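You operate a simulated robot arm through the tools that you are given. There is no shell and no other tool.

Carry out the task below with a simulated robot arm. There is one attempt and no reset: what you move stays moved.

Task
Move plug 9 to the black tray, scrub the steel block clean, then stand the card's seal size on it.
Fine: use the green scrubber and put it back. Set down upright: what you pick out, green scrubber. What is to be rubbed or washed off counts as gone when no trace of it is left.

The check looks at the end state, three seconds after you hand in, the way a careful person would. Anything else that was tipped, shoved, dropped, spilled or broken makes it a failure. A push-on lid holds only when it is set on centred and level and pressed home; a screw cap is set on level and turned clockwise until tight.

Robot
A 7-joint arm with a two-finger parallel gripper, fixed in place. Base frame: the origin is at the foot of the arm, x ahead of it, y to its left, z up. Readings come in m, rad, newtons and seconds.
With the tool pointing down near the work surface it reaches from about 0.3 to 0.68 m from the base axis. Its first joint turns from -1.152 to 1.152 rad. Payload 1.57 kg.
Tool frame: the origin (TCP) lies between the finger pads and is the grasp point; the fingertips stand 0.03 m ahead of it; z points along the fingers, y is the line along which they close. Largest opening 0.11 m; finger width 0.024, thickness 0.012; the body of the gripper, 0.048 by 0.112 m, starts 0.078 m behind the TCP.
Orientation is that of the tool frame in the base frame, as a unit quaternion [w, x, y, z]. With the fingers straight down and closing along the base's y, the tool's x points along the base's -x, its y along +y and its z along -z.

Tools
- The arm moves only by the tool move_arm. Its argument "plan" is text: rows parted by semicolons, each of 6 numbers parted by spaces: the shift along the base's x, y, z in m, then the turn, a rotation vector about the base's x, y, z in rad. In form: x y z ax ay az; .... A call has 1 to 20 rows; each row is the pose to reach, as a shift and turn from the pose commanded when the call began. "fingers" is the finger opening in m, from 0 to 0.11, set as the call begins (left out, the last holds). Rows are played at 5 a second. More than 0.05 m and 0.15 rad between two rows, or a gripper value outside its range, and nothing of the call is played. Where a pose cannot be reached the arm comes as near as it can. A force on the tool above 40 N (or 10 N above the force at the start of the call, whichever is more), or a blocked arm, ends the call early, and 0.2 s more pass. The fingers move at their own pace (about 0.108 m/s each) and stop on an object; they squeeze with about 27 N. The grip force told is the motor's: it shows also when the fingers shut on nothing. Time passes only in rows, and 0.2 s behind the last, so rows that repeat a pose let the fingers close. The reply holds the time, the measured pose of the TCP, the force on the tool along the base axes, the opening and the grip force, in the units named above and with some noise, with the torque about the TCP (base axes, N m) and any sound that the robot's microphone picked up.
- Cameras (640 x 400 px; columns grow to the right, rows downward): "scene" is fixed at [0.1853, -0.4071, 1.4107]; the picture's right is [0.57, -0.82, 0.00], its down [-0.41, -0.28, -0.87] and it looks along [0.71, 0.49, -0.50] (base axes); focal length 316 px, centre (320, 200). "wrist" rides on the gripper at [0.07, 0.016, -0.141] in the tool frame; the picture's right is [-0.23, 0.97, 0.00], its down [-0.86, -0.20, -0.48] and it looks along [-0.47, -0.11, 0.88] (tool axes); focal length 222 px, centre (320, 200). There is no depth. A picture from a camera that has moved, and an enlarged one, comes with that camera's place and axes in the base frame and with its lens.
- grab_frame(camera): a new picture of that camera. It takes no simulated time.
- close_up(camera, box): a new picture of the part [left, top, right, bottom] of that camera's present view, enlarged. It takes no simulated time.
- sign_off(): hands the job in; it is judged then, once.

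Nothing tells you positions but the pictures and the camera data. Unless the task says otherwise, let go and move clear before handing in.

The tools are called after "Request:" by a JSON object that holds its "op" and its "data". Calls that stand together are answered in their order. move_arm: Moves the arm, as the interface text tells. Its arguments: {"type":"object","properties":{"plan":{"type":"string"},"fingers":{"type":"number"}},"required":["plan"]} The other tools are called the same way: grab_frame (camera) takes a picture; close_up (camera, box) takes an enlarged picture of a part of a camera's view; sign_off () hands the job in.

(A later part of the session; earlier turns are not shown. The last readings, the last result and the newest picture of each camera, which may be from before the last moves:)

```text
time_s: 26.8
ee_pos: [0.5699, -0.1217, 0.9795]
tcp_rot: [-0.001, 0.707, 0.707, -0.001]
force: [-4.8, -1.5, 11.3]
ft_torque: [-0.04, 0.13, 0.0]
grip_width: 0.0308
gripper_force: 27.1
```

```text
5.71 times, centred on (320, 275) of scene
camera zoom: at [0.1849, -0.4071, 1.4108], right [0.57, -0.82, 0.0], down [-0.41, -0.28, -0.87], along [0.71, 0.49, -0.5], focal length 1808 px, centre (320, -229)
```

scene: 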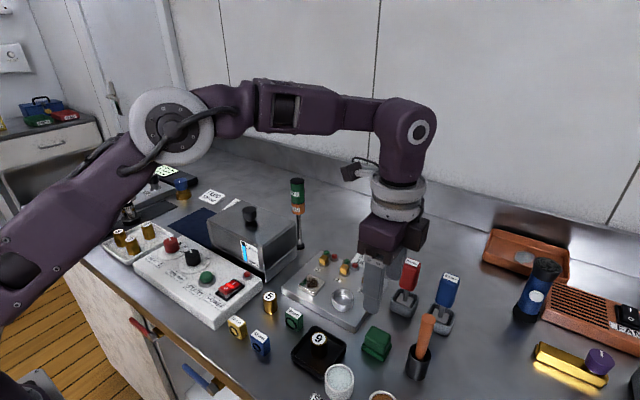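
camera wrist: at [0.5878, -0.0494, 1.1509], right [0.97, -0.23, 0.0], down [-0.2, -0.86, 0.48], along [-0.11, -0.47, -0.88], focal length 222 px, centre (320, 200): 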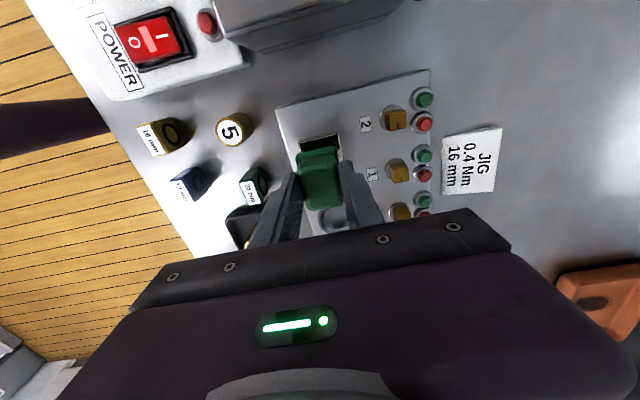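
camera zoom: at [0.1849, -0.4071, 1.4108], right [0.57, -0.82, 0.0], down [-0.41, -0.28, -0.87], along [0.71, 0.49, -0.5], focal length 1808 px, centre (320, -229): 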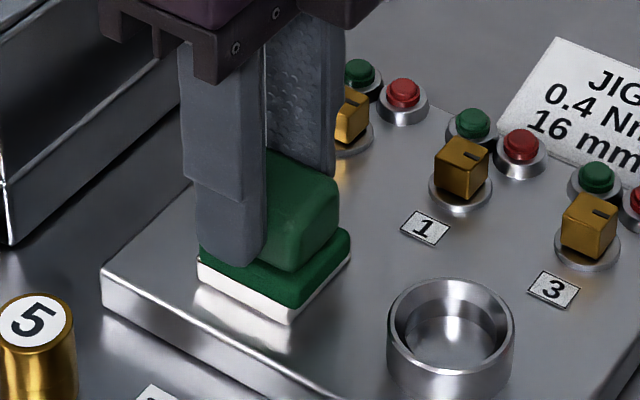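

The block has not moved and the scrubber is dragging with about 5 N of friction. I'll continue with a wider raster of strokes.

Request:
{"op": "move_arm", "data": {"plan": "0 0.006 0 0 0 0; 0 0.012 0 0 0 0; 0 0.004 0 0 0 0; 0 -0.004 0 0 0 0; 0 -0.012 0 0 0 0; 0.007 -0.012 0 0 0 0; 0.009 -0.004 0 0 0 0; 0.009 0.004 0 0 0 0; 0.009 0.012 0 0 0 0; 0.002 0.012 0 0 0 0; -0.005 0.012 0 0 0 0; -0.009 0.008 0 0 0 0; -0.009 0 0 0 0 0; -0.009 -0.008 0 0 0 0; -0.005 -0.012 0 0 0 0; 0 -0.008 0 0 0 0; 0 0 0 0 0 0; 0 0 0 0 0 0", "fingers": 0.02}}

Request:
{"op": "close_up", "data": {"camera": "scene", "box": [280, 240, 360, 310]}}

```text
time_s: 30.6
ee_pos: [0.5709, -0.1205, 0.9816]
tcp_rot: [0.0, 0.707, 0.707, 0.0]
force: [-1.0, 0.7, 0.3]
ft_torque: [0.01, -0.01, 0.0]
grip_width: 0.031
gripper_force: 26.8
```

```text
5.71 times, centred on (320, 275) of scene
camera zoom: at [0.1853, -0.4071, 1.4107], right [0.57, -0.82, 0.0], down [-0.41, -0.28, -0.87], along [0.71, 0.49, -0.5], focal length 1808 px, centre (320, -229)
```

zoom: 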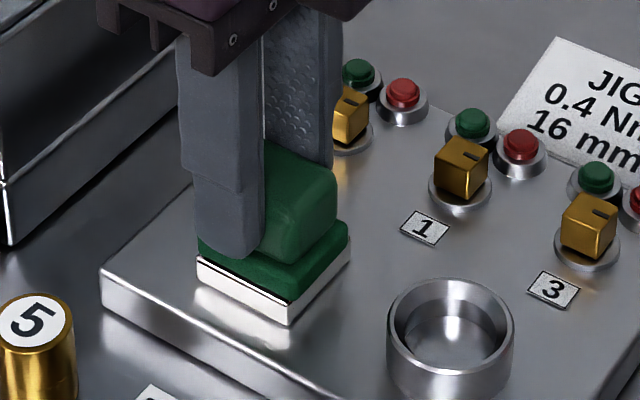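

The contact force has dropped, so the scrubber may have slid up a little in the grip. I'll lift and inspect both the block and the scrubber.

Request:
{"op": "move_arm", "data": {"plan": "0 0 0.01 0 0 0; 0 0 0.03 0 0 0; -0.03 0.03 0.04 0 0 0; -0.06 0.06 0.045 0 0 0; -0.06 0.06 0.045 0 0 0", "fingers": 0.02}}

Request:
{"op": "close_up", "data": {"camera": "scene", "box": [270, 230, 370, 310]}}

Request:
{"op": "close_up", "data": {"camera": "scene", "box": [230, 220, 320, 300]}}

Request:
{"op": "grab_frame", "data": {"camera": "wrist"}}

```text
time_s: 31.8
ee_pos: [0.5096, -0.0597, 1.0239]
tcp_rot: [0.0, 0.707, 0.707, 0.0]
force: [0.6, -0.4, -0.4]
ft_torque: [0.01, 0.01, 0.0]
grip_width: 0.0308
gripper_force: 27.4
```

```text
5.00 times, centred on (320, 270) of scene
camera zoom: at [0.1853, -0.4071, 1.4107], right [0.57, -0.82, 0.0], down [-0.41, -0.28, -0.87], along [0.71, 0.49, -0.5], focal length 1582 px, centre (320, -150)
```

zoom: 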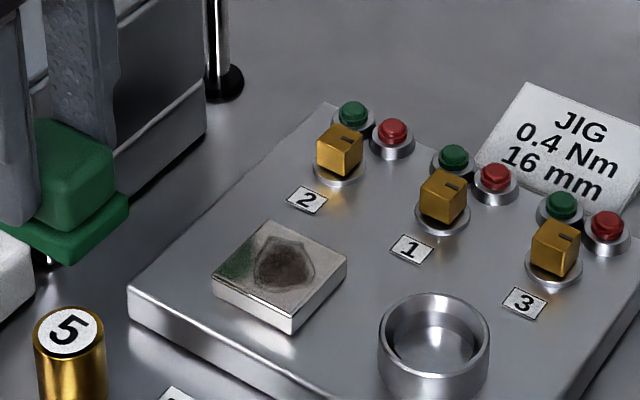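

```text
5.00 times, centred on (275, 260) of scene
camera zoom: at [0.1853, -0.4071, 1.4107], right [0.57, -0.82, 0.0], down [-0.41, -0.28, -0.87], along [0.71, 0.49, -0.5], focal length 1582 px, centre (545, -100)
```

zoom: 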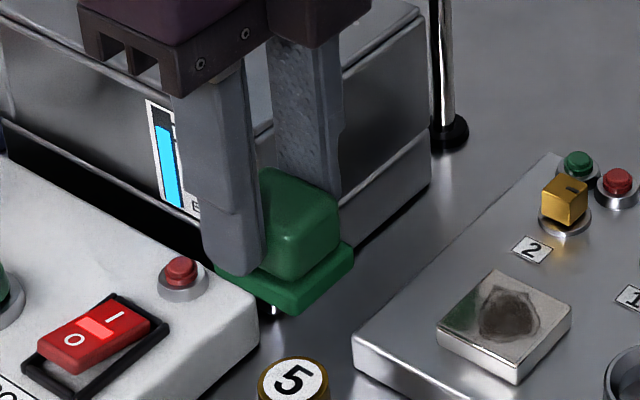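

```text
taken
camera wrist: at [0.5258, 0.0126, 1.164], right [0.97, -0.23, 0.0], down [-0.2, -0.86, 0.48], along [-0.11, -0.47, -0.88], focal length 222 px, centre (320, 200)
```

wrist: 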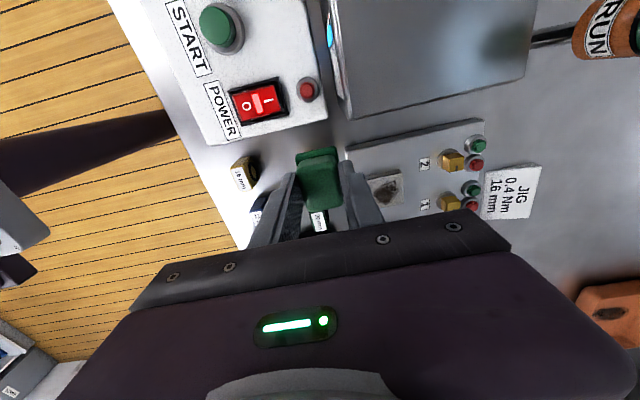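

The stain is fading and the block hasn't moved, so scrubbing works but needs more. I'll return to the block and press a little lower for another pass.

Request:
{"op": "move_arm", "data": {"plan": "0.03 -0.03 -0.005 0 0 0; 0.06 -0.06 -0.015 0 0 0; 0.06 -0.06 -0.03 0 0 0; 0.06 -0.06 -0.042 0 0 0; 0.06 -0.06 -0.045 0 0 0; 0.06 -0.06 -0.046 0 0 0; 0.06 -0.06 -0.046 0 0 0", "fingers": 0.02}}

```text
time_s: 33.4
ee_pos: [0.5702, -0.1201, 0.9793]
tcp_rot: [-0.001, 0.707, 0.707, 0.0]
force: [1.1, 1.1, 1.6]
ft_torque: [0.01, 0.03, 0.01]
grip_width: 0.031
gripper_force: 26.6
```

Request:
{"op": "move_arm", "data": {"plan": "0 0 -0.0007 0 0 0; 0 0 -0.0014 0 0 0; 0 0 -0.0014 0 0 0", "fingers": 0.02}}

```text
time_s: 34.2
ee_pos: [0.5708, -0.1213, 0.9807]
tcp_rot: [0.0, 0.707, 0.707, 0.001]
force: [-0.8, 4.2, 12.5]
ft_torque: [0.17, 0.07, 0.02]
grip_width: 0.0307
gripper_force: 27.1
```

About 12 N of pressure now. I'll rub with repeated strokes.

Request:
{"op": "move_arm", "data": {"plan": "0.006 0 0 0 0 0; 0 0 0 0 0 0; -0.006 0 0 0 0 0; 0 0 0 0 0 0; 0.006 0.004 0 0 0 0; 0 0.004 0 0 0 0; -0.006 0.004 0 0 0 0; 0 0.004 0 0 0 0; 0.006 -0.004 0 0 0 0; 0 -0.004 0 0 0 0; -0.006 -0.004 0 0 0 0; 0 -0.004 0 0 0 0; 0 0.004 0 0 0 0; 0 0.01 0 0 0 0; 0 0.002 0 0 0 0; 0 -0.006 0 0 0 0; 0 -0.01 0 0 0 0; 0 -0.004 0 0 0 0; 0 0 0 0 0 0; 0 0 0 0 0 0", "fingers": 0.02}}

Request:
{"op": "close_up", "data": {"camera": "scene", "box": [280, 240, 360, 310]}}

```text
time_s: 38.4
ee_pos: [0.5706, -0.1204, 0.9801]
tcp_rot: [0.0, 0.707, 0.707, 0.0]
force: [-0.8, 0.3, -0.5]
ft_torque: [-0.03, -0.03, 0.01]
grip_width: 0.0309
gripper_force: 26.8
```

```text
5.71 times, centred on (320, 275) of scene
camera zoom: at [0.1853, -0.4071, 1.4107], right [0.57, -0.82, 0.0], down [-0.41, -0.28, -0.87], along [0.71, 0.49, -0.5], focal length 1808 px, centre (320, -229)
```

zoom: 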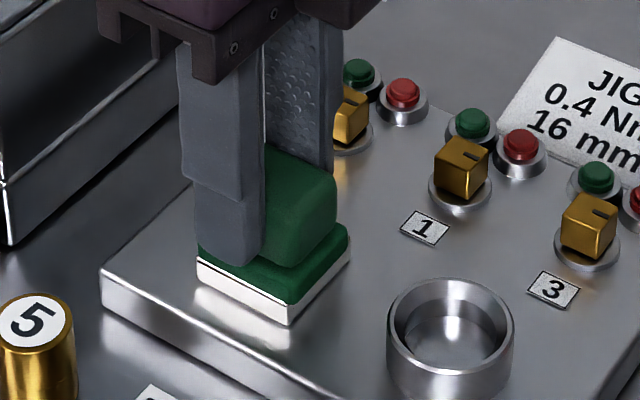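

The scrubber slid up slightly in the grip again, so I'll take up the slack and rub while slowly following down.

Request:
{"op": "move_arm", "data": {"plan": "0 0 -0.0008 0 0 0; 0 0 -0.0015 0 0 0; 0 0 -0.0015 0 0 0", "fingers": 0.02}}

```text
time_s: 39.2
ee_pos: [0.5708, -0.1199, 0.9798]
tcp_rot: [0.0, 0.707, 0.708, 0.0]
force: [0.5, -0.4, 1.0]
ft_torque: [0.0, 0.02, 0.0]
grip_width: 0.0309
gripper_force: 27.3
```

Request:
{"op": "move_arm", "data": {"plan": "0 0 -0.0006 0 0 0; 0 0 -0.0012 0 0 0; 0 0 -0.0012 0 0 0", "fingers": 0.02}}

```text
time_s: 40.0
ee_pos: [0.5708, -0.1212, 0.9791]
tcp_rot: [0.002, 0.707, 0.707, 0.001]
force: [2.9, 0.5, 19.6]
ft_torque: [0.04, -0.02, 0.01]
grip_width: 0.031
gripper_force: 26.2
```

Force is 20 N now, so the fingertips likely rest on the flange. I'll back off a hair and rub again.

Request:
{"op": "move_arm", "data": {"plan": "0 0 0.0003 0 0 0; 0.006 0 0.0003 0 0 0; 0 0 0.0003 0 0 0; -0.006 0 0.0003 0 0 0; 0 0 0.0003 0 0 0; 0.006 0.004 0.0003 0 0 0; 0 0.004 0.0003 0 0 0; -0.006 0.004 0.0003 0 0 0; 0 0.004 0.0003 0 0 0; 0.006 -0.004 0.0003 0 0 0; 0 -0.004 0.0003 0 0 0; -0.006 -0.004 0.0003 0 0 0; 0 -0.004 0.0003 0 0 0; 0 0.003 0.0003 0 0 0; 0 0.01 0.0003 0 0 0; 0 0.003 0.0003 0 0 0; 0 -0.004 0.0003 0 0 0; 0 -0.01 0.0003 0 0 0; 0 -0.004 0.0003 0 0 0; 0 0 0.0003 0 0 0", "fingers": 0.02}}

Request:
{"op": "close_up", "data": {"camera": "scene", "box": [280, 240, 360, 310]}}

```text
time_s: 44.2
ee_pos: [0.5711, -0.1227, 0.977]
tcp_rot: [-0.001, 0.707, 0.707, 0.0]
force: [0.2, 0.1, 0.3]
ft_torque: [-0.02, 0.03, 0.01]
grip_width: 0.0309
gripper_force: 27.0
```

```text
5.71 times, centred on (320, 275) of scene
camera zoom: at [0.1852, -0.4071, 1.4107], right [0.57, -0.82, 0.0], down [-0.41, -0.28, -0.87], along [0.71, 0.49, -0.5], focal length 1808 px, centre (320, -229)
```

zoom: 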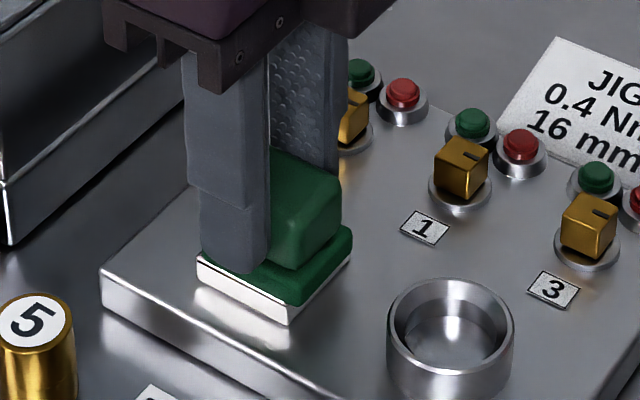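

Slack again; I'll lift a little to check the stain's state before the next pass.

Request:
{"op": "move_arm", "data": {"plan": "0 0 0.02 0 0 0; -0.02 0.03 0.035 0 0 0; -0.04 0.055 0.045 0 0 0; -0.04 0.055 0.045 0 0 0", "fingers": 0.02}}

Request:
{"op": "close_up", "data": {"camera": "scene", "box": [250, 220, 350, 300]}}

Request:
{"op": "close_up", "data": {"camera": "wrist", "box": [270, 130, 430, 230]}}

```text
time_s: 45.2
ee_pos: [0.5319, -0.0658, 1.0238]
tcp_rot: [0.0, 0.707, 0.707, -0.001]
force: [0.7, -1.1, 0.0]
ft_torque: [-0.02, -0.01, -0.03]
grip_width: 0.0312
gripper_force: 27.0
```

```text
5.00 times, centred on (300, 260) of scene
camera zoom: at [0.1853, -0.4071, 1.4107], right [0.57, -0.82, 0.0], down [-0.41, -0.28, -0.87], along [0.71, 0.49, -0.5], focal length 1582 px, centre (420, -100)
```

zoom: 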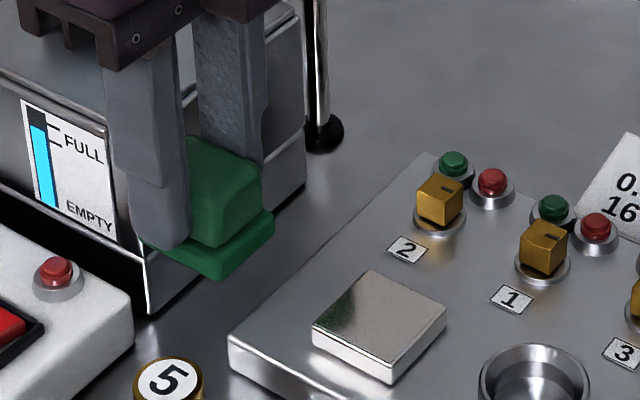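

```text
4.00 times, centred on (350, 180) of wrist
camera zoom: at [0.547, 0.0059, 1.1644], right [0.97, -0.23, 0.0], down [-0.2, -0.85, 0.48], along [-0.11, -0.47, -0.88], focal length 888 px, centre (200, 280)
```

zoom: 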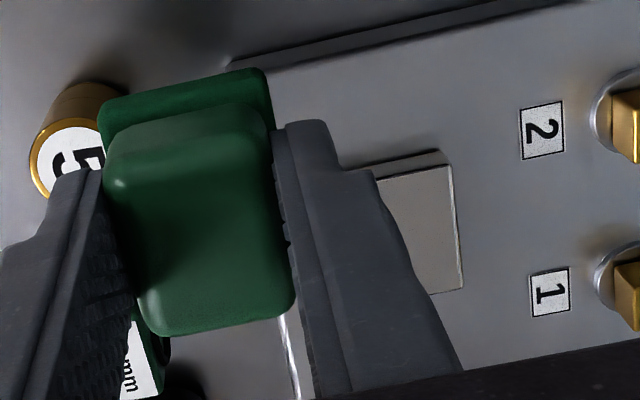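

The block looks clean. I'll zoom right in for any faint trace.

Request:
{"op": "close_up", "data": {"camera": "scene", "box": [292, 268, 328, 300]}}

Request:
{"op": "move_arm", "data": {"plan": "-0.02 0 0.02 0 0 0; -0.04 -0.02 0.04 0 0 0; -0.06 -0.05 0.05 0 0 0; -0.07 -0.08 0.05 0 0 0; -0.07 -0.08 0.05 0 0 0", "fingers": 0.02}}

Request:
{"op": "grab_frame", "data": {"camera": "wrist"}}

Request:
{"op": "close_up", "data": {"camera": "scene", "box": [280, 250, 340, 305]}}

```text
12.50 times, centred on (310, 284) of scene
camera zoom: at [0.1853, -0.4071, 1.4107], right [0.57, -0.82, 0.0], down [-0.41, -0.28, -0.87], along [0.71, 0.49, -0.5], focal length 3954 px, centre (445, -850)
```

zoom: 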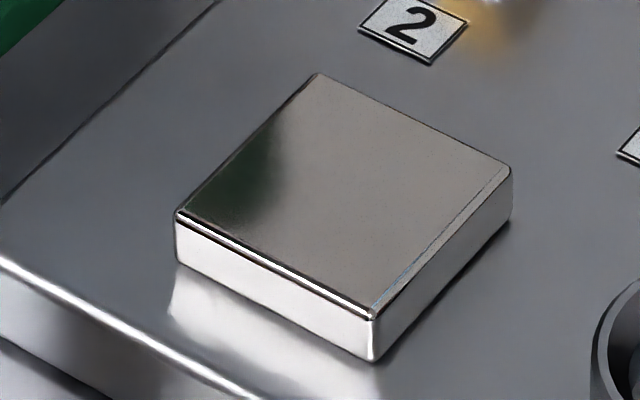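

```text
time_s: 46.4
ee_pos: [0.4643, -0.1468, 1.0703]
tcp_rot: [-0.001, 0.707, 0.707, 0.0]
force: [-0.9, -0.5, -0.6]
ft_torque: [0.01, 0.0, -0.02]
grip_width: 0.0308
gripper_force: 26.7
```

```text
taken
camera wrist: at [0.4792, -0.0767, 1.2105], right [0.97, -0.23, 0.0], down [-0.2, -0.86, 0.48], along [-0.11, -0.47, -0.88], focal length 222 px, centre (320, 200)
```

wrist: 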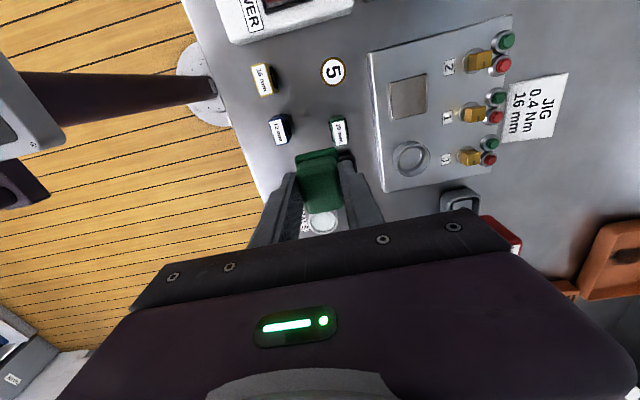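

```text
7.27 times, centred on (310, 278) of scene
camera zoom: at [0.1852, -0.4071, 1.4107], right [0.57, -0.82, 0.0], down [-0.41, -0.28, -0.87], along [0.71, 0.49, -0.5], focal length 2300 px, centre (393, -364)
```

zoom: 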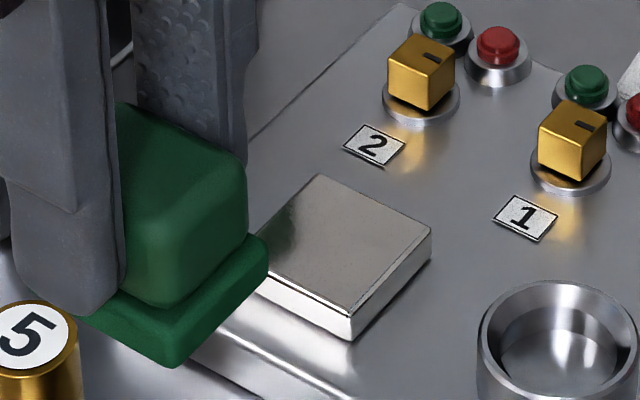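

The steel block shows only reflections from this side. I'll check it from the wrist camera as well.

Request:
{"op": "close_up", "data": {"camera": "wrist", "box": [370, 60, 450, 130]}}

Request:
{"op": "close_up", "data": {"camera": "wrist", "box": [240, 40, 400, 160]}}

Request:
{"op": "close_up", "data": {"camera": "scene", "box": [300, 240, 440, 380]}}

```text
5.71 times, centred on (410, 95) of wrist
camera zoom: at [0.4792, -0.0767, 1.2105], right [0.97, -0.23, 0.0], down [-0.2, -0.86, 0.48], along [-0.11, -0.47, -0.88], focal length 1269 px, centre (-194, 800)
```

zoom: 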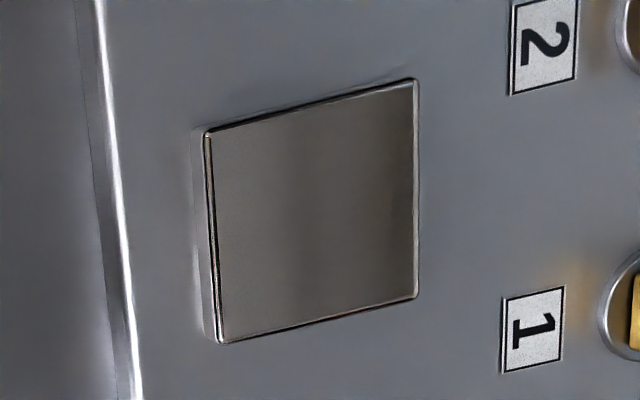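

```text
3.33 times, centred on (320, 100) of wrist
camera zoom: at [0.4792, -0.0767, 1.2105], right [0.97, -0.23, 0.0], down [-0.2, -0.86, 0.48], along [-0.11, -0.47, -0.88], focal length 740 px, centre (320, 533)
```

zoom: 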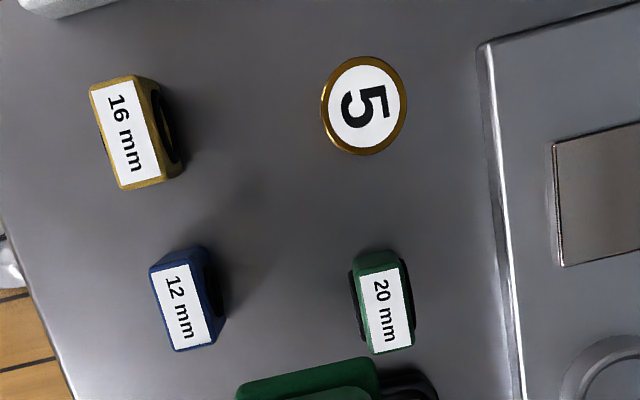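

```text
2.86 times, centred on (370, 310) of scene
camera zoom: at [0.1852, -0.4071, 1.4107], right [0.57, -0.82, 0.0], down [-0.41, -0.28, -0.87], along [0.71, 0.49, -0.5], focal length 904 px, centre (177, -114)
```

zoom: 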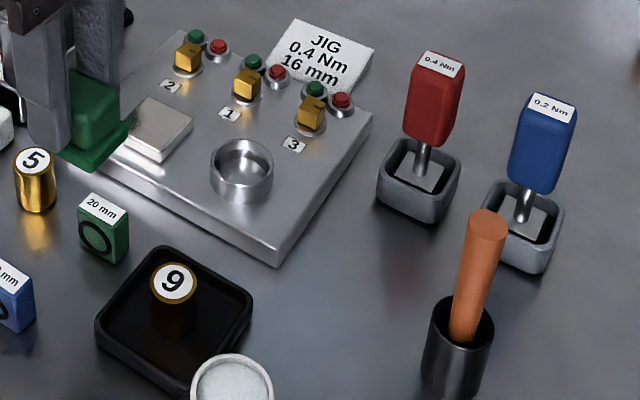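

The block looks clean from both cameras. To be sure no faint trace is left, I'll make one more light pass before putting the scrubber back.

Request:
{"op": "move_arm", "data": {"plan": "0.035 0.01 -0.02 0 0 0; 0.075 0.018 -0.03 0 0 0; 0.11 0.025 -0.05 0 0 0; 0.11 0.025 -0.075 0 0 0; 0.11 0.025 -0.09 0 0 0; 0.11 0.025 -0.0945 0 0 0; 0.11 0.025 -0.0945 0 0 0", "fingers": 0.02}}

```text
time_s: 48.0
ee_pos: [0.5724, -0.1194, 0.9761]
tcp_rot: [0.0, 0.707, 0.707, 0.001]
force: [-0.1, 0.1, -0.2]
ft_torque: [-0.02, 0.0, 0.0]
grip_width: 0.0309
gripper_force: 27.1
```

Request:
{"op": "move_arm", "data": {"plan": "0 0 -0.0008 0 0 0; 0 0 -0.0016 0 0 0; 0 0 -0.0016 0 0 0", "fingers": 0.02}}

```text
time_s: 48.8
ee_pos: [0.573, -0.1205, 0.9771]
tcp_rot: [0.002, 0.707, 0.707, 0.001]
force: [2.5, 3.6, 16.5]
ft_torque: [0.15, -0.03, 0.02]
grip_width: 0.0308
gripper_force: 27.3
```

Request:
{"op": "move_arm", "data": {"plan": "0.006 0 0 0 0 0; 0 0 -0.0001 0 0 0; -0.007 0 -0.0001 0 0 0; 0 0.003 -0.0002 0 0 0; 0.006 0.006 -0.0002 0 0 0; 0 0.006 -0.0003 0 0 0; -0.007 0.006 -0.0003 0 0 0; -0.007 0 -0.0004 0 0 0; -0.007 -0.006 -0.0004 0 0 0; 0 -0.006 -0.0005 0 0 0; 0.006 -0.006 -0.0005 0 0 0; 0.006 0 -0.0006 0 0 0; 0.006 0.006 -0.0006 0 0 0; 0 0.006 -0.0007 0 0 0; -0.007 0.006 -0.0007 0 0 0; 0 0 -0.0008 0 0 0; 0.006 -0.006 -0.0008 0 0 0; 0 -0.006 -0.0008 0 0 0; -0.006 -0.003 -0.0008 0 0 0; 0 0 -0.0008 0 0 0", "fingers": 0.02}}

Request:
{"op": "close_up", "data": {"camera": "scene", "box": [280, 240, 360, 310]}}

```text
time_s: 53.0
ee_pos: [0.5699, -0.1236, 0.974]
tcp_rot: [-0.001, 0.707, 0.707, 0.0]
force: [-1.6, -1.2, 6.2]
ft_torque: [-0.03, 0.08, 0.04]
grip_width: 0.0308
gripper_force: 26.9
```

```text
5.71 times, centred on (320, 275) of scene
camera zoom: at [0.1851, -0.4071, 1.4107], right [0.57, -0.82, 0.0], down [-0.41, -0.28, -0.87], along [0.71, 0.49, -0.5], focal length 1808 px, centre (320, -229)
```

zoom: 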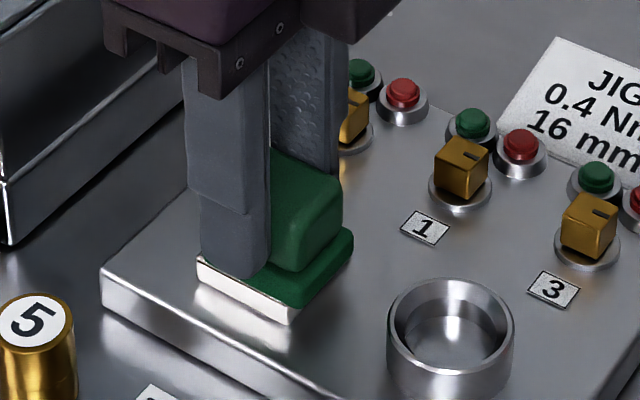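

I'll lift clear and check the block and how the scrubber sits in the grip.

Request:
{"op": "move_arm", "data": {"plan": "0 0 0.02 0 0 0; -0.01 -0.01 0.045 0 0 0; -0.03 -0.05 0.055 0 0 0; -0.036 -0.09 0.06 0 0 0; -0.036 -0.13 0.06 0 0 0; -0.036 -0.167 0.06 0 0 0; -0.036 -0.167 0.06 0 0 0; -0.036 -0.167 0.06 0 0 0", "fingers": 0.02}}

Request:
{"op": "close_up", "data": {"camera": "wrist", "box": [240, 120, 400, 230]}}

Request:
{"op": "close_up", "data": {"camera": "scene", "box": [280, 250, 340, 305]}}

Request:
{"op": "close_up", "data": {"camera": "scene", "box": [340, 270, 440, 370]}}

Request:
{"op": "grab_frame", "data": {"camera": "wrist"}}

```text
time_s: 54.8
ee_pos: [0.5362, -0.2897, 1.0344]
tcp_rot: [0.0, 0.707, 0.707, 0.0]
force: [-0.2, 0.4, -1.5]
ft_torque: [0.02, 0.0, -0.03]
grip_width: 0.0309
gripper_force: 27.3
```

```text
3.64 times, centred on (320, 175) of wrist
camera zoom: at [0.5513, -0.2191, 1.1739], right [0.97, -0.23, 0.0], down [-0.2, -0.86, 0.48], along [-0.11, -0.47, -0.88], focal length 808 px, centre (320, 291)
```

zoom: 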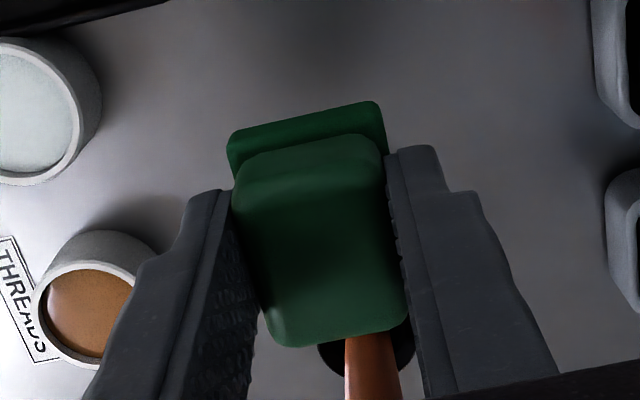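

```text
7.27 times, centred on (310, 278) of scene
camera zoom: at [0.1852, -0.4071, 1.4107], right [0.57, -0.82, 0.0], down [-0.41, -0.28, -0.87], along [0.71, 0.49, -0.5], focal length 2300 px, centre (393, -364)
```

zoom: 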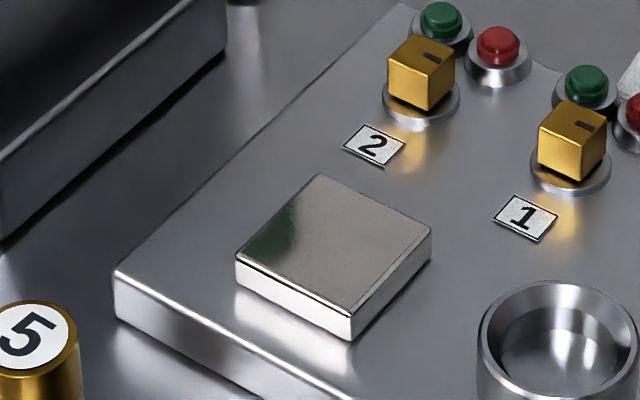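

```text
4.00 times, centred on (390, 320) of scene
camera zoom: at [0.1852, -0.4071, 1.4107], right [0.57, -0.82, 0.0], down [-0.41, -0.28, -0.87], along [0.71, 0.49, -0.5], focal length 1265 px, centre (40, -280)
```

zoom: 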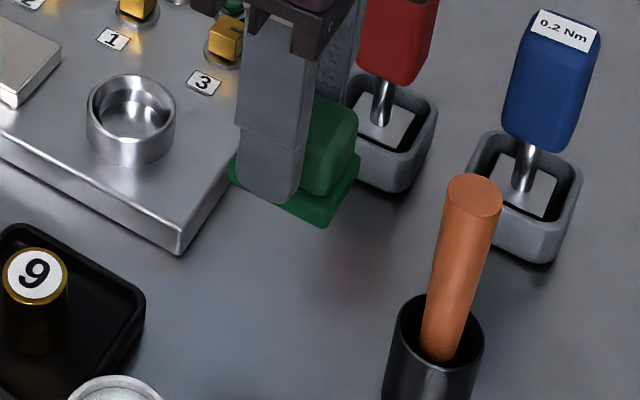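

```text
taken
camera wrist: at [0.5513, -0.2191, 1.1739], right [0.97, -0.23, 0.0], down [-0.2, -0.86, 0.48], along [-0.11, -0.47, -0.88], focal length 222 px, centre (320, 200)
```

wrist: 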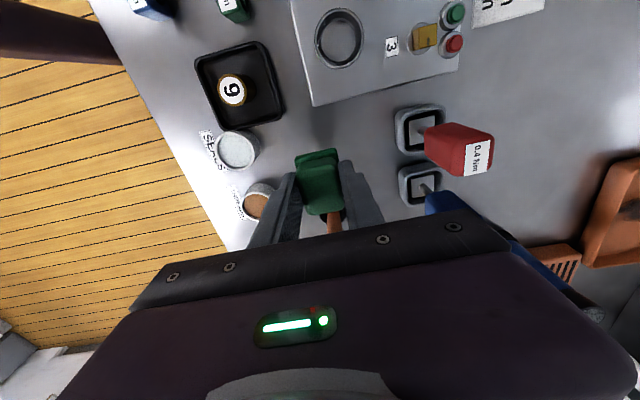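

The block is spotless and the scrubber is still square in the grip, about 5 mm higher than before. I'm over its original spot, so I'll lower it toward the bench.

Request:
{"op": "move_arm", "data": {"plan": "0 0 -0.025 0 0 0; 0 0 -0.05 0 0 0; 0 0 -0.07 0 0 0; 0 0 -0.082 0 0 0; 0 0 -0.086 0 0 0; 0 0 -0.086 0 0 0", "fingers": 0.02}}

Request:
{"op": "close_up", "data": {"camera": "scene", "box": [350, 310, 420, 380]}}

Request:
{"op": "close_up", "data": {"camera": "wrist", "box": [240, 120, 400, 230]}}

```text
time_s: 56.2
ee_pos: [0.5352, -0.2885, 0.9478]
tcp_rot: [0.0, 0.707, 0.707, 0.001]
force: [-0.3, 0.2, -0.3]
ft_torque: [0.0, -0.01, -0.01]
grip_width: 0.0309
gripper_force: 27.1
```

```text
5.71 times, centred on (385, 345) of scene
camera zoom: at [0.1853, -0.4071, 1.4107], right [0.57, -0.82, 0.0], down [-0.41, -0.28, -0.87], along [0.71, 0.49, -0.5], focal length 1808 px, centre (-51, -629)
```

zoom: 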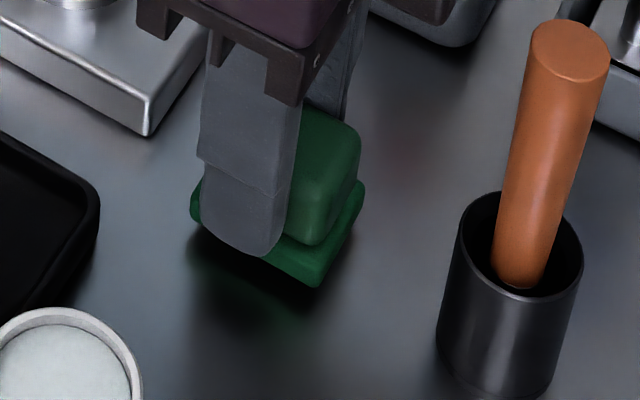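

```text
3.64 times, centred on (320, 175) of wrist
camera zoom: at [0.5501, -0.2173, 1.0894], right [0.97, -0.23, 0.0], down [-0.2, -0.86, 0.48], along [-0.11, -0.47, -0.88], focal length 808 px, centre (320, 291)
```

zoom: 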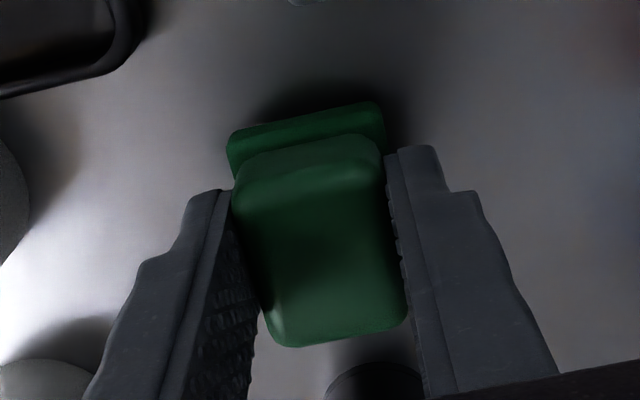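

It's a few millimetres above the bench. I'll creep down to contact.

Request:
{"op": "move_arm", "data": {"plan": "0 0 -0.001 0 0 0; 0 0 -0.002 0 0 0; 0 0 -0.003 0 0 0; 0 0 -0.003 0 0 0", "fingers": 0.02}}

```text
time_s: 57.2
ee_pos: [0.5342, -0.2877, 0.9451]
tcp_rot: [0.0, 0.707, 0.707, 0.0]
force: [0.4, -0.2, 0.1]
ft_torque: [0.02, -0.01, 0.03]
grip_width: 0.0307
gripper_force: 27.5
```

Request:
{"op": "move_arm", "data": {"plan": "0 0 -0.0007 0 0 0; 0 0 -0.0014 0 0 0; 0 0 -0.0014 0 0 0", "fingers": 0.02}}

```text
time_s: 58.0
ee_pos: [0.5349, -0.2878, 0.9449]
tcp_rot: [0.001, 0.707, 0.707, 0.0]
force: [0.9, -0.8, -0.5]
ft_torque: [0.0, 0.0, 0.0]
grip_width: 0.031
gripper_force: 27.1
```

Request:
{"op": "move_arm", "data": {"plan": "0 0 -0.0006 0 0 0; 0 0 -0.001 0 0 0; 0 0 -0.001 0 0 0", "fingers": 0.02}}

Request:
{"op": "close_up", "data": {"camera": "scene", "box": [350, 310, 420, 380]}}

```text
time_s: 58.8
ee_pos: [0.5334, -0.288, 0.9438]
tcp_rot: [0.001, 0.707, 0.707, 0.0]
force: [0.2, 0.0, -1.0]
ft_torque: [0.0, 0.03, 0.02]
grip_width: 0.031
gripper_force: 26.8
```

```text
5.71 times, centred on (385, 345) of scene
camera zoom: at [0.1853, -0.4071, 1.4107], right [0.57, -0.82, 0.0], down [-0.41, -0.28, -0.87], along [0.71, 0.49, -0.5], focal length 1808 px, centre (-51, -629)
```

zoom: 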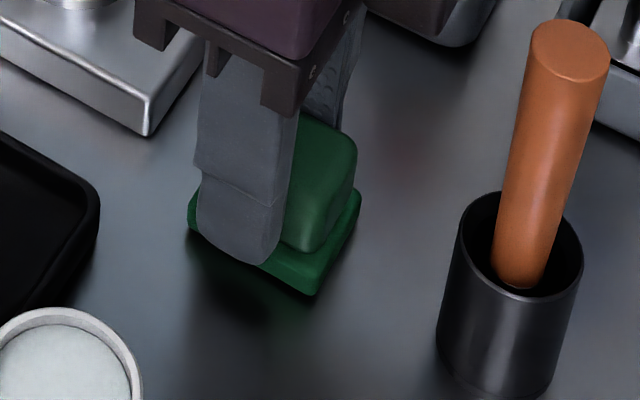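

Request:
{"op": "move_arm", "data": {"plan": "0 0 -0.0006 0 0 0; 0 0 -0.001 0 0 0; 0 0 -0.001 0 0 0", "fingers": 0.02}}

```text
time_s: 59.6
ee_pos: [0.5355, -0.2875, 0.9425]
tcp_rot: [0.001, 0.707, 0.707, 0.0]
force: [-0.1, -0.1, 0.1]
ft_torque: [0.0, -0.01, 0.0]
grip_width: 0.031
gripper_force: 26.7
```

Request:
{"op": "move_arm", "data": {"plan": "0 0 -0.0005 0 0 0; 0 0 -0.0008 0 0 0; 0 0 -0.0008 0 0 0", "fingers": 0.02}}

```text
time_s: 60.4
ee_pos: [0.5352, -0.2876, 0.9425]
tcp_rot: [0.001, 0.707, 0.707, 0.0]
force: [-3.7, 1.2, 19.7]
ft_torque: [0.12, 0.17, 0.04]
grip_width: 0.0309
gripper_force: 27.0
```

Firm contact with the bench. I'll ease off slightly and open the fingers.

Request:
{"op": "move_arm", "data": {"plan": "0 0 0.0007 0 0 0; 0 0 0.0007 0 0 0", "fingers": 0.02}}

Request:
{"op": "move_arm", "data": {"plan": "0 0 0 0 0 0; 0 0 0 0 0 0; 0 0 0 0 0 0", "fingers": 0.055}}

Request:
{"op": "close_up", "data": {"camera": "scene", "box": [350, 310, 420, 380]}}

Request:
{"op": "close_up", "data": {"camera": "wrist", "box": [240, 120, 400, 230]}}

```text
time_s: 61.0
ee_pos: [0.5354, -0.2875, 0.9419]
tcp_rot: [0.0, 0.707, 0.707, 0.001]
force: [1.8, -3.1, 10.3]
ft_torque: [-0.13, -0.09, 0.01]
grip_width: 0.0308
gripper_force: 26.9
```

```text
time_s: 61.8
ee_pos: [0.5376, -0.2874, 0.9431]
tcp_rot: [0.0, 0.707, 0.707, 0.0]
force: [-1.2, -1.1, -1.8]
ft_torque: [0.04, 0.0, 0.01]
grip_width: 0.055
gripper_force: 0.1
```

```text
5.71 times, centred on (385, 345) of scene
camera zoom: at [0.1853, -0.4071, 1.4107], right [0.57, -0.82, 0.0], down [-0.41, -0.28, -0.87], along [0.71, 0.49, -0.5], focal length 1808 px, centre (-51, -629)
```

zoom: 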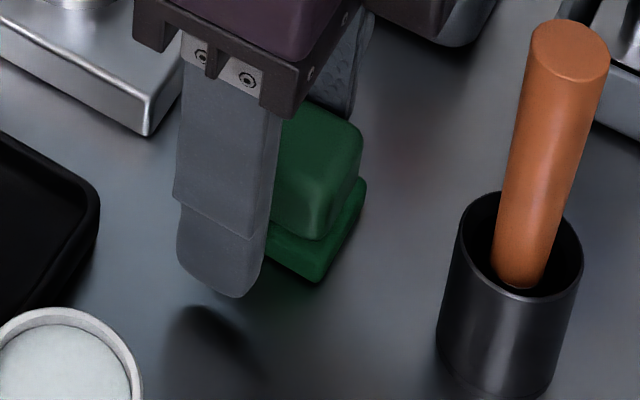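

```text
3.64 times, centred on (320, 175) of wrist
camera zoom: at [0.551, -0.2161, 1.0829], right [0.97, -0.23, 0.0], down [-0.2, -0.86, 0.48], along [-0.11, -0.47, -0.88], focal length 808 px, centre (320, 291)
```

zoom: 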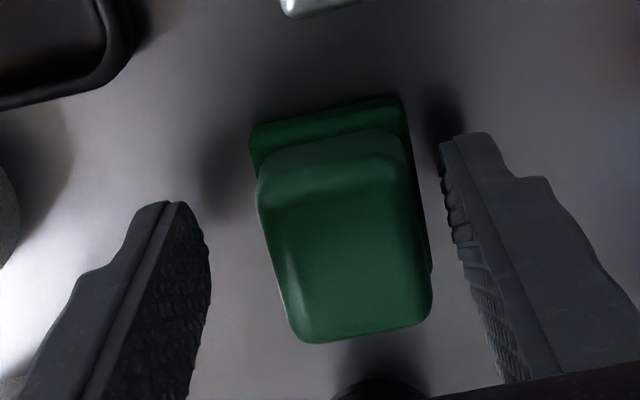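

Upon release the scrubber moved about 5 mm in +x, though it is upright. I'll raise the fingers to the original grasp height and close gently to re-centre it on its first spot, then release without load.

Request:
{"op": "move_arm", "data": {"plan": "0 0 0.003 0 0 0; 0 0 0.006 0 0 0; 0 0 0.006 0 0 0", "fingers": 0.055}}

Request:
{"op": "move_arm", "data": {"plan": "0 0 0 0 0 0; 0 0 0 0 0 0", "fingers": 0.036}}

Request:
{"op": "close_up", "data": {"camera": "wrist", "box": [240, 120, 400, 230]}}

Request:
{"op": "close_up", "data": {"camera": "scene", "box": [350, 310, 420, 380]}}

```text
time_s: 62.6
ee_pos: [0.5352, -0.2878, 0.9481]
tcp_rot: [0.0, 0.707, 0.707, -0.001]
force: [-0.2, 0.1, 0.4]
ft_torque: [-0.02, 0.03, -0.04]
grip_width: 0.0549
gripper_force: 0.2
```

```text
time_s: 63.2
ee_pos: [0.5351, -0.2875, 0.9491]
tcp_rot: [0.0, 0.707, 0.707, 0.0]
force: [0.3, 0.0, -0.3]
ft_torque: [0.01, 0.0, -0.01]
grip_width: 0.0359
gripper_force: 0.1
```

```text
3.64 times, centred on (320, 175) of wrist
camera zoom: at [0.5515, -0.2163, 1.0891], right [0.97, -0.23, 0.0], down [-0.2, -0.86, 0.48], along [-0.11, -0.47, -0.88], focal length 808 px, centre (320, 291)
```

zoom: 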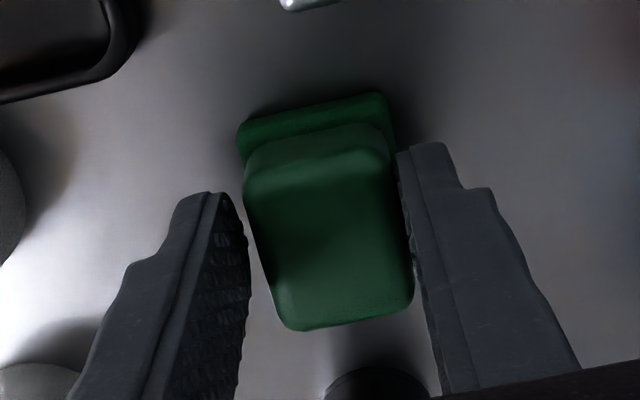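

```text
5.71 times, centred on (385, 345) of scene
camera zoom: at [0.1853, -0.4071, 1.4107], right [0.57, -0.82, 0.0], down [-0.41, -0.28, -0.87], along [0.71, 0.49, -0.5], focal length 1808 px, centre (-51, -629)
```

zoom: 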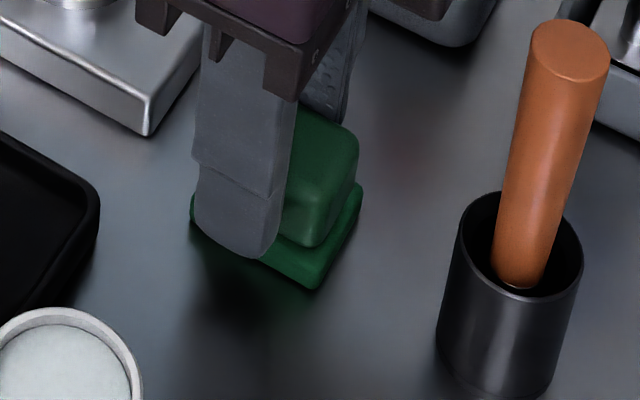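

The scrubber is now only about 2.5 mm off. I'll nudge it the rest with the right finger, back off, then open and rise.

Request:
{"op": "move_arm", "data": {"plan": "-0.0013 0 0 0 0 0; -0.0028 0 0 0 0 0; -0.0028 0 0 0 0 0; -0.0013 0 0 0 0 0; -0.0013 0 0 0 0 0", "fingers": 0.036}}

Request:
{"op": "move_arm", "data": {"plan": "0 0 0 0 0 0; 0 0 0 0 0 0; 0 0 0 0 0 0", "fingers": 0.055}}

Request:
{"op": "close_up", "data": {"camera": "wrist", "box": [240, 120, 400, 230]}}

Request:
{"op": "close_up", "data": {"camera": "scene", "box": [350, 310, 420, 380]}}

```text
time_s: 64.4
ee_pos: [0.5344, -0.2876, 0.9488]
tcp_rot: [0.0, 0.707, 0.707, 0.0]
force: [0.3, 0.6, 0.2]
ft_torque: [-0.01, 0.0, 0.02]
grip_width: 0.0359
gripper_force: 0.0
```

```text
time_s: 65.2
ee_pos: [0.5335, -0.2883, 0.9484]
tcp_rot: [0.0, 0.707, 0.707, 0.0]
force: [0.5, 0.5, -0.6]
ft_torque: [0.03, -0.03, -0.04]
grip_width: 0.0551
gripper_force: 0.1
```

```text
3.64 times, centred on (320, 175) of wrist
camera zoom: at [0.5492, -0.2167, 1.0894], right [0.97, -0.23, 0.0], down [-0.2, -0.86, 0.48], along [-0.11, -0.47, -0.88], focal length 808 px, centre (320, 291)
```

zoom: 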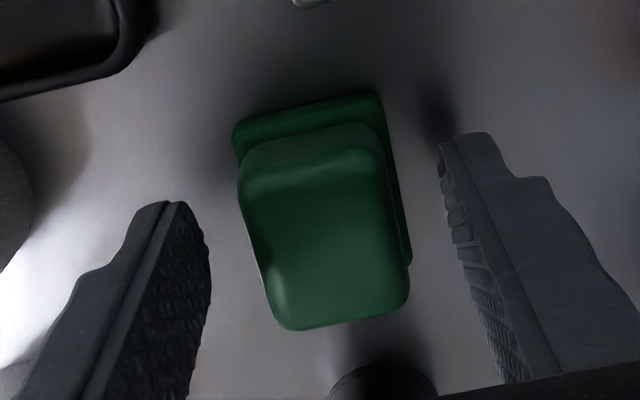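

```text
5.71 times, centred on (385, 345) of scene
camera zoom: at [0.1853, -0.4071, 1.4107], right [0.57, -0.82, 0.0], down [-0.41, -0.28, -0.87], along [0.71, 0.49, -0.5], focal length 1808 px, centre (-51, -629)
```

zoom: 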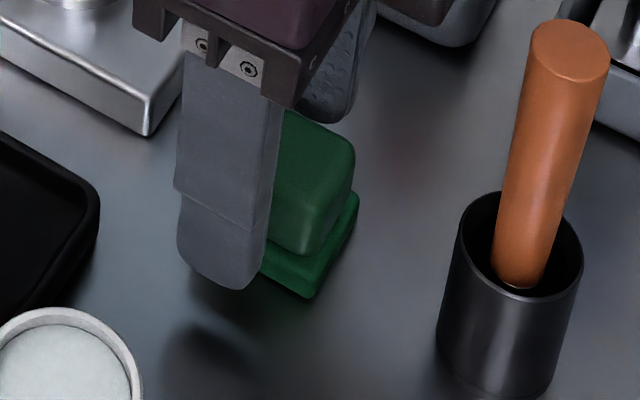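

The scrubber is back on its exact original spot, upright. I'll rise and travel to the 16 mm seal box, keeping the gripper closing along x.

Request:
{"op": "move_arm", "data": {"plan": "0 0 0.02 0 0 0; 0 0 0.05 0 0 0; 0 0 0.09 0 0 0; 0 0 0.13 0 0 0; -0.019 0.037 0.13 0 0 0; -0.038 0.074 0.13 0 0 0; -0.057 0.111 0.13 0 0 0; -0.076 0.148 0.13 0 0 0; -0.095 0.185 0.13 0 0 0; -0.1155 0.2235 0.13 0 0 0; -0.1155 0.2235 0.13 0 0 0; -0.1155 0.2235 0.13 0 0 0", "fingers": 0.055}}

Request:
{"op": "grab_frame", "data": {"camera": "wrist"}}

Request:
{"op": "close_up", "data": {"camera": "wrist", "box": [250, 80, 410, 190]}}

Request:
{"op": "grab_frame", "data": {"camera": "scene"}}

```text
time_s: 67.8
ee_pos: [0.4181, -0.0647, 1.0778]
tcp_rot: [0.0, 0.707, 0.707, 0.0]
force: [-0.1, 0.1, -0.9]
ft_torque: [0.01, 0.01, 0.02]
grip_width: 0.0546
gripper_force: 0.0
```

```text
taken
camera wrist: at [0.4343, 0.0063, 1.218], right [0.97, -0.23, 0.0], down [-0.2, -0.86, 0.48], along [-0.11, -0.47, -0.88], focal length 222 px, centre (320, 200)
```

wrist: 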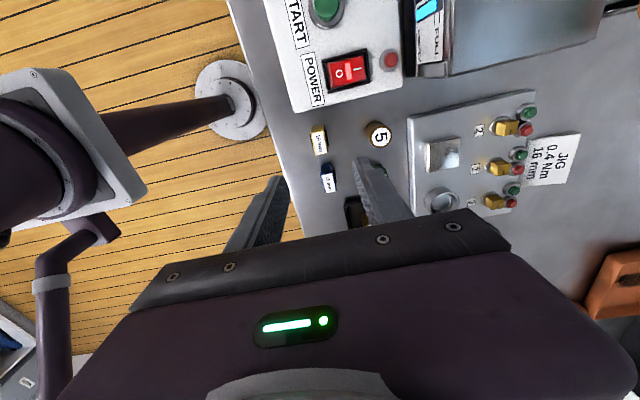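

```text
3.64 times, centred on (330, 135) of wrist
camera zoom: at [0.4343, 0.0063, 1.218], right [0.97, -0.23, 0.0], down [-0.2, -0.86, 0.48], along [-0.11, -0.47, -0.88], focal length 808 px, centre (284, 436)
```

zoom: 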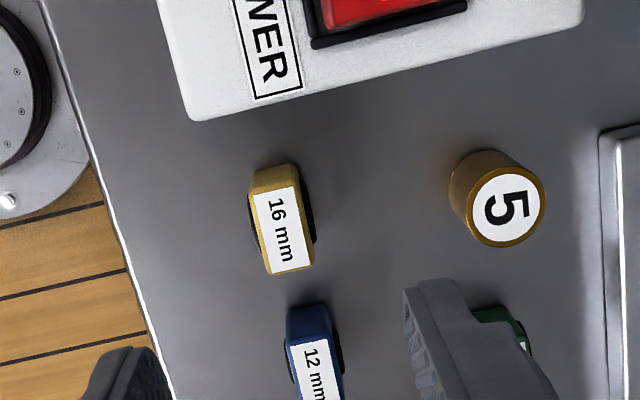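

```text
taken
```

scene: 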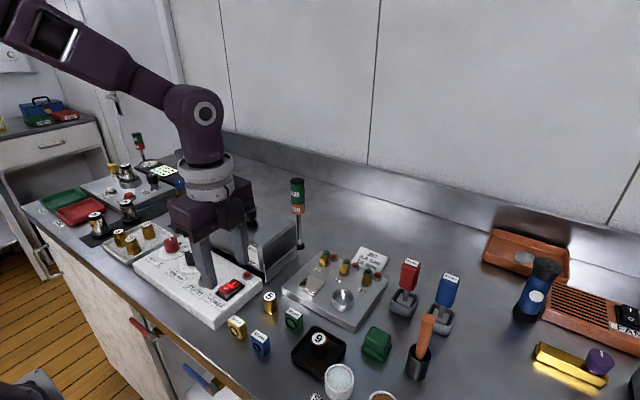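

The 16 mm box is centred at about (0.417, -0.064), square to the axes, with its top at 0.935. I'll descend around it.

Request:
{"op": "move_arm", "data": {"plan": "-0.001 0 -0.03 0 0 0; -0.001 0 -0.06 0 0 0; -0.001 0 -0.085 0 0 0; -0.001 0 -0.105 0 0 0; -0.001 0 -0.115 0 0 0; -0.001 0 -0.115 0 0 0", "fingers": 0.05}}

Request:
{"op": "close_up", "data": {"camera": "wrist", "box": [240, 120, 400, 230]}}

Request:
{"op": "close_up", "data": {"camera": "scene", "box": [200, 280, 300, 370]}}

```text
time_s: 69.2
ee_pos: [0.4167, -0.0632, 0.9616]
tcp_rot: [0.0, 0.707, 0.707, 0.0]
force: [0.1, -0.4, 0.5]
ft_torque: [0.02, 0.0, -0.01]
grip_width: 0.05
gripper_force: 0.0
```

```text
3.64 times, centred on (320, 175) of wrist
camera zoom: at [0.4334, 0.0082, 1.1031], right [0.97, -0.23, 0.0], down [-0.2, -0.86, 0.48], along [-0.11, -0.47, -0.88], focal length 808 px, centre (320, 291)
```

zoom: 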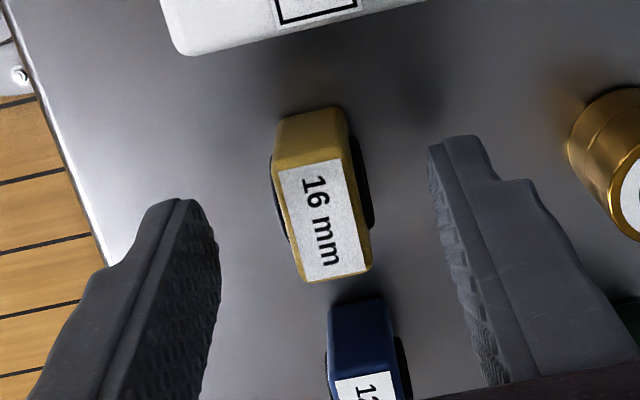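

```text
4.44 times, centred on (250, 325) of scene
camera zoom: at [0.1853, -0.4071, 1.4107], right [0.57, -0.82, 0.0], down [-0.41, -0.28, -0.87], along [0.71, 0.49, -0.5], focal length 1406 px, centre (631, -356)
```

zoom: 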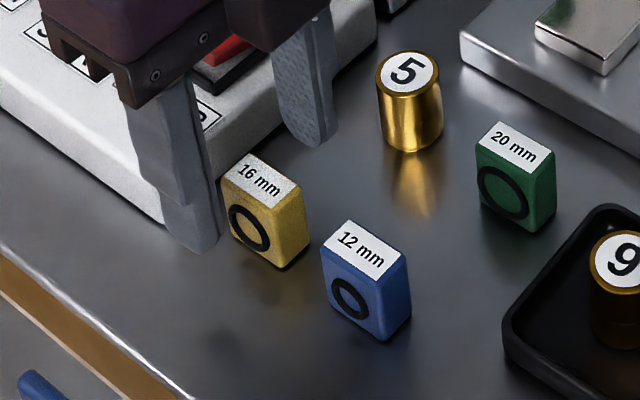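

The box is centred between the fingers. I'll go down another 2 cm and close on it.

Request:
{"op": "move_arm", "data": {"plan": "0 -0.001 -0.01 0 0 0; 0 -0.001 -0.02 0 0 0; 0 -0.001 -0.021 0 0 0; 0 -0.001 -0.021 0 0 0", "fingers": 0.05}}

Request:
{"op": "close_up", "data": {"camera": "wrist", "box": [240, 120, 400, 230]}}

Request:
{"op": "close_up", "data": {"camera": "scene", "box": [200, 280, 300, 370]}}

```text
time_s: 70.2
ee_pos: [0.4187, -0.0636, 0.9421]
tcp_rot: [0.0, 0.707, 0.707, 0.001]
force: [-0.4, 0.1, 0.4]
ft_torque: [0.0, 0.0, 0.01]
grip_width: 0.05
gripper_force: 0.1
```

```text
3.64 times, centred on (320, 175) of wrist
camera zoom: at [0.4333, 0.0067, 1.0826], right [0.97, -0.23, 0.0], down [-0.2, -0.85, 0.48], along [-0.11, -0.47, -0.88], focal length 808 px, centre (320, 291)
```

zoom: 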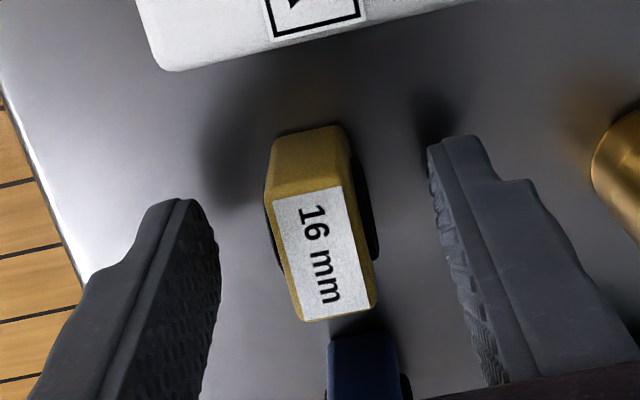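

```text
4.44 times, centred on (250, 325) of scene
camera zoom: at [0.1853, -0.4071, 1.4107], right [0.57, -0.82, 0.0], down [-0.41, -0.28, -0.87], along [0.71, 0.49, -0.5], focal length 1406 px, centre (631, -356)
```

zoom: 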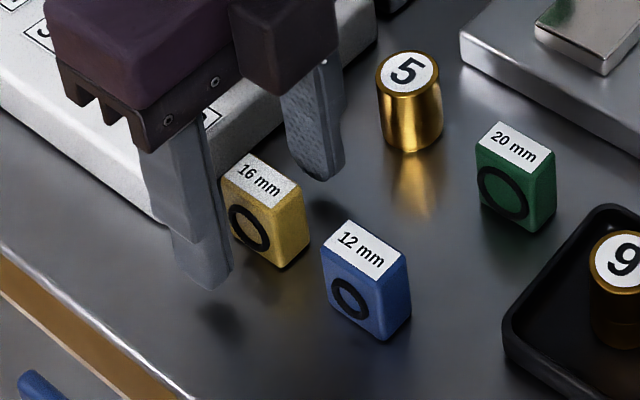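

Aligned within a millimetre. Closing on the 16 mm box.

Request:
{"op": "move_arm", "data": {"plan": "0 0 0 0 0 0; 0 0 0 0 0 0; 0 0 0 0 0 0; 0 0 0 0 0 0", "fingers": 0.01}}

Request:
{"op": "close_up", "data": {"camera": "wrist", "box": [240, 120, 400, 230]}}

Request:
{"op": "close_up", "data": {"camera": "scene", "box": [200, 280, 300, 370]}}

```text
time_s: 71.2
ee_pos: [0.4178, -0.0637, 0.9427]
tcp_rot: [0.0, 0.708, 0.707, 0.0]
force: [-0.6, 0.4, -0.1]
ft_torque: [0.02, 0.01, 0.0]
grip_width: 0.0167
gripper_force: 26.7
```

```text
3.64 times, centred on (320, 175) of wrist
camera zoom: at [0.4333, 0.0067, 1.0827], right [0.97, -0.23, 0.0], down [-0.2, -0.86, 0.48], along [-0.11, -0.47, -0.88], focal length 808 px, centre (320, 291)
```

zoom: 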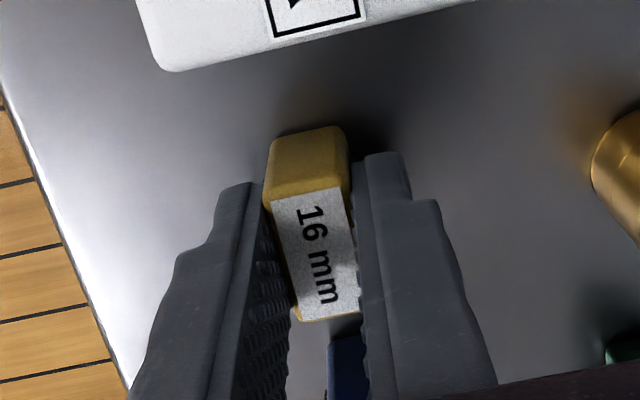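

```text
4.44 times, centred on (250, 325) of scene
camera zoom: at [0.1853, -0.4071, 1.4107], right [0.57, -0.82, 0.0], down [-0.41, -0.28, -0.87], along [0.71, 0.49, -0.5], focal length 1406 px, centre (631, -356)
```

zoom: 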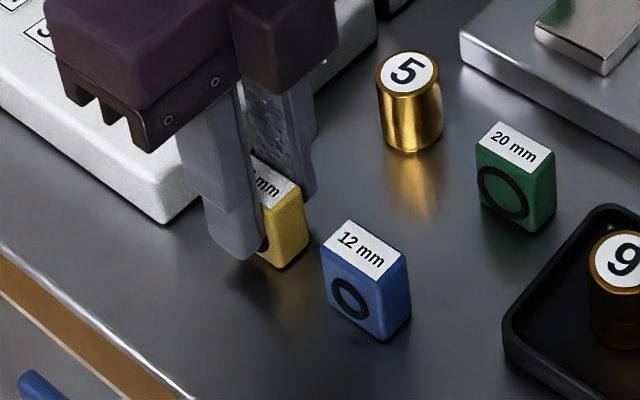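

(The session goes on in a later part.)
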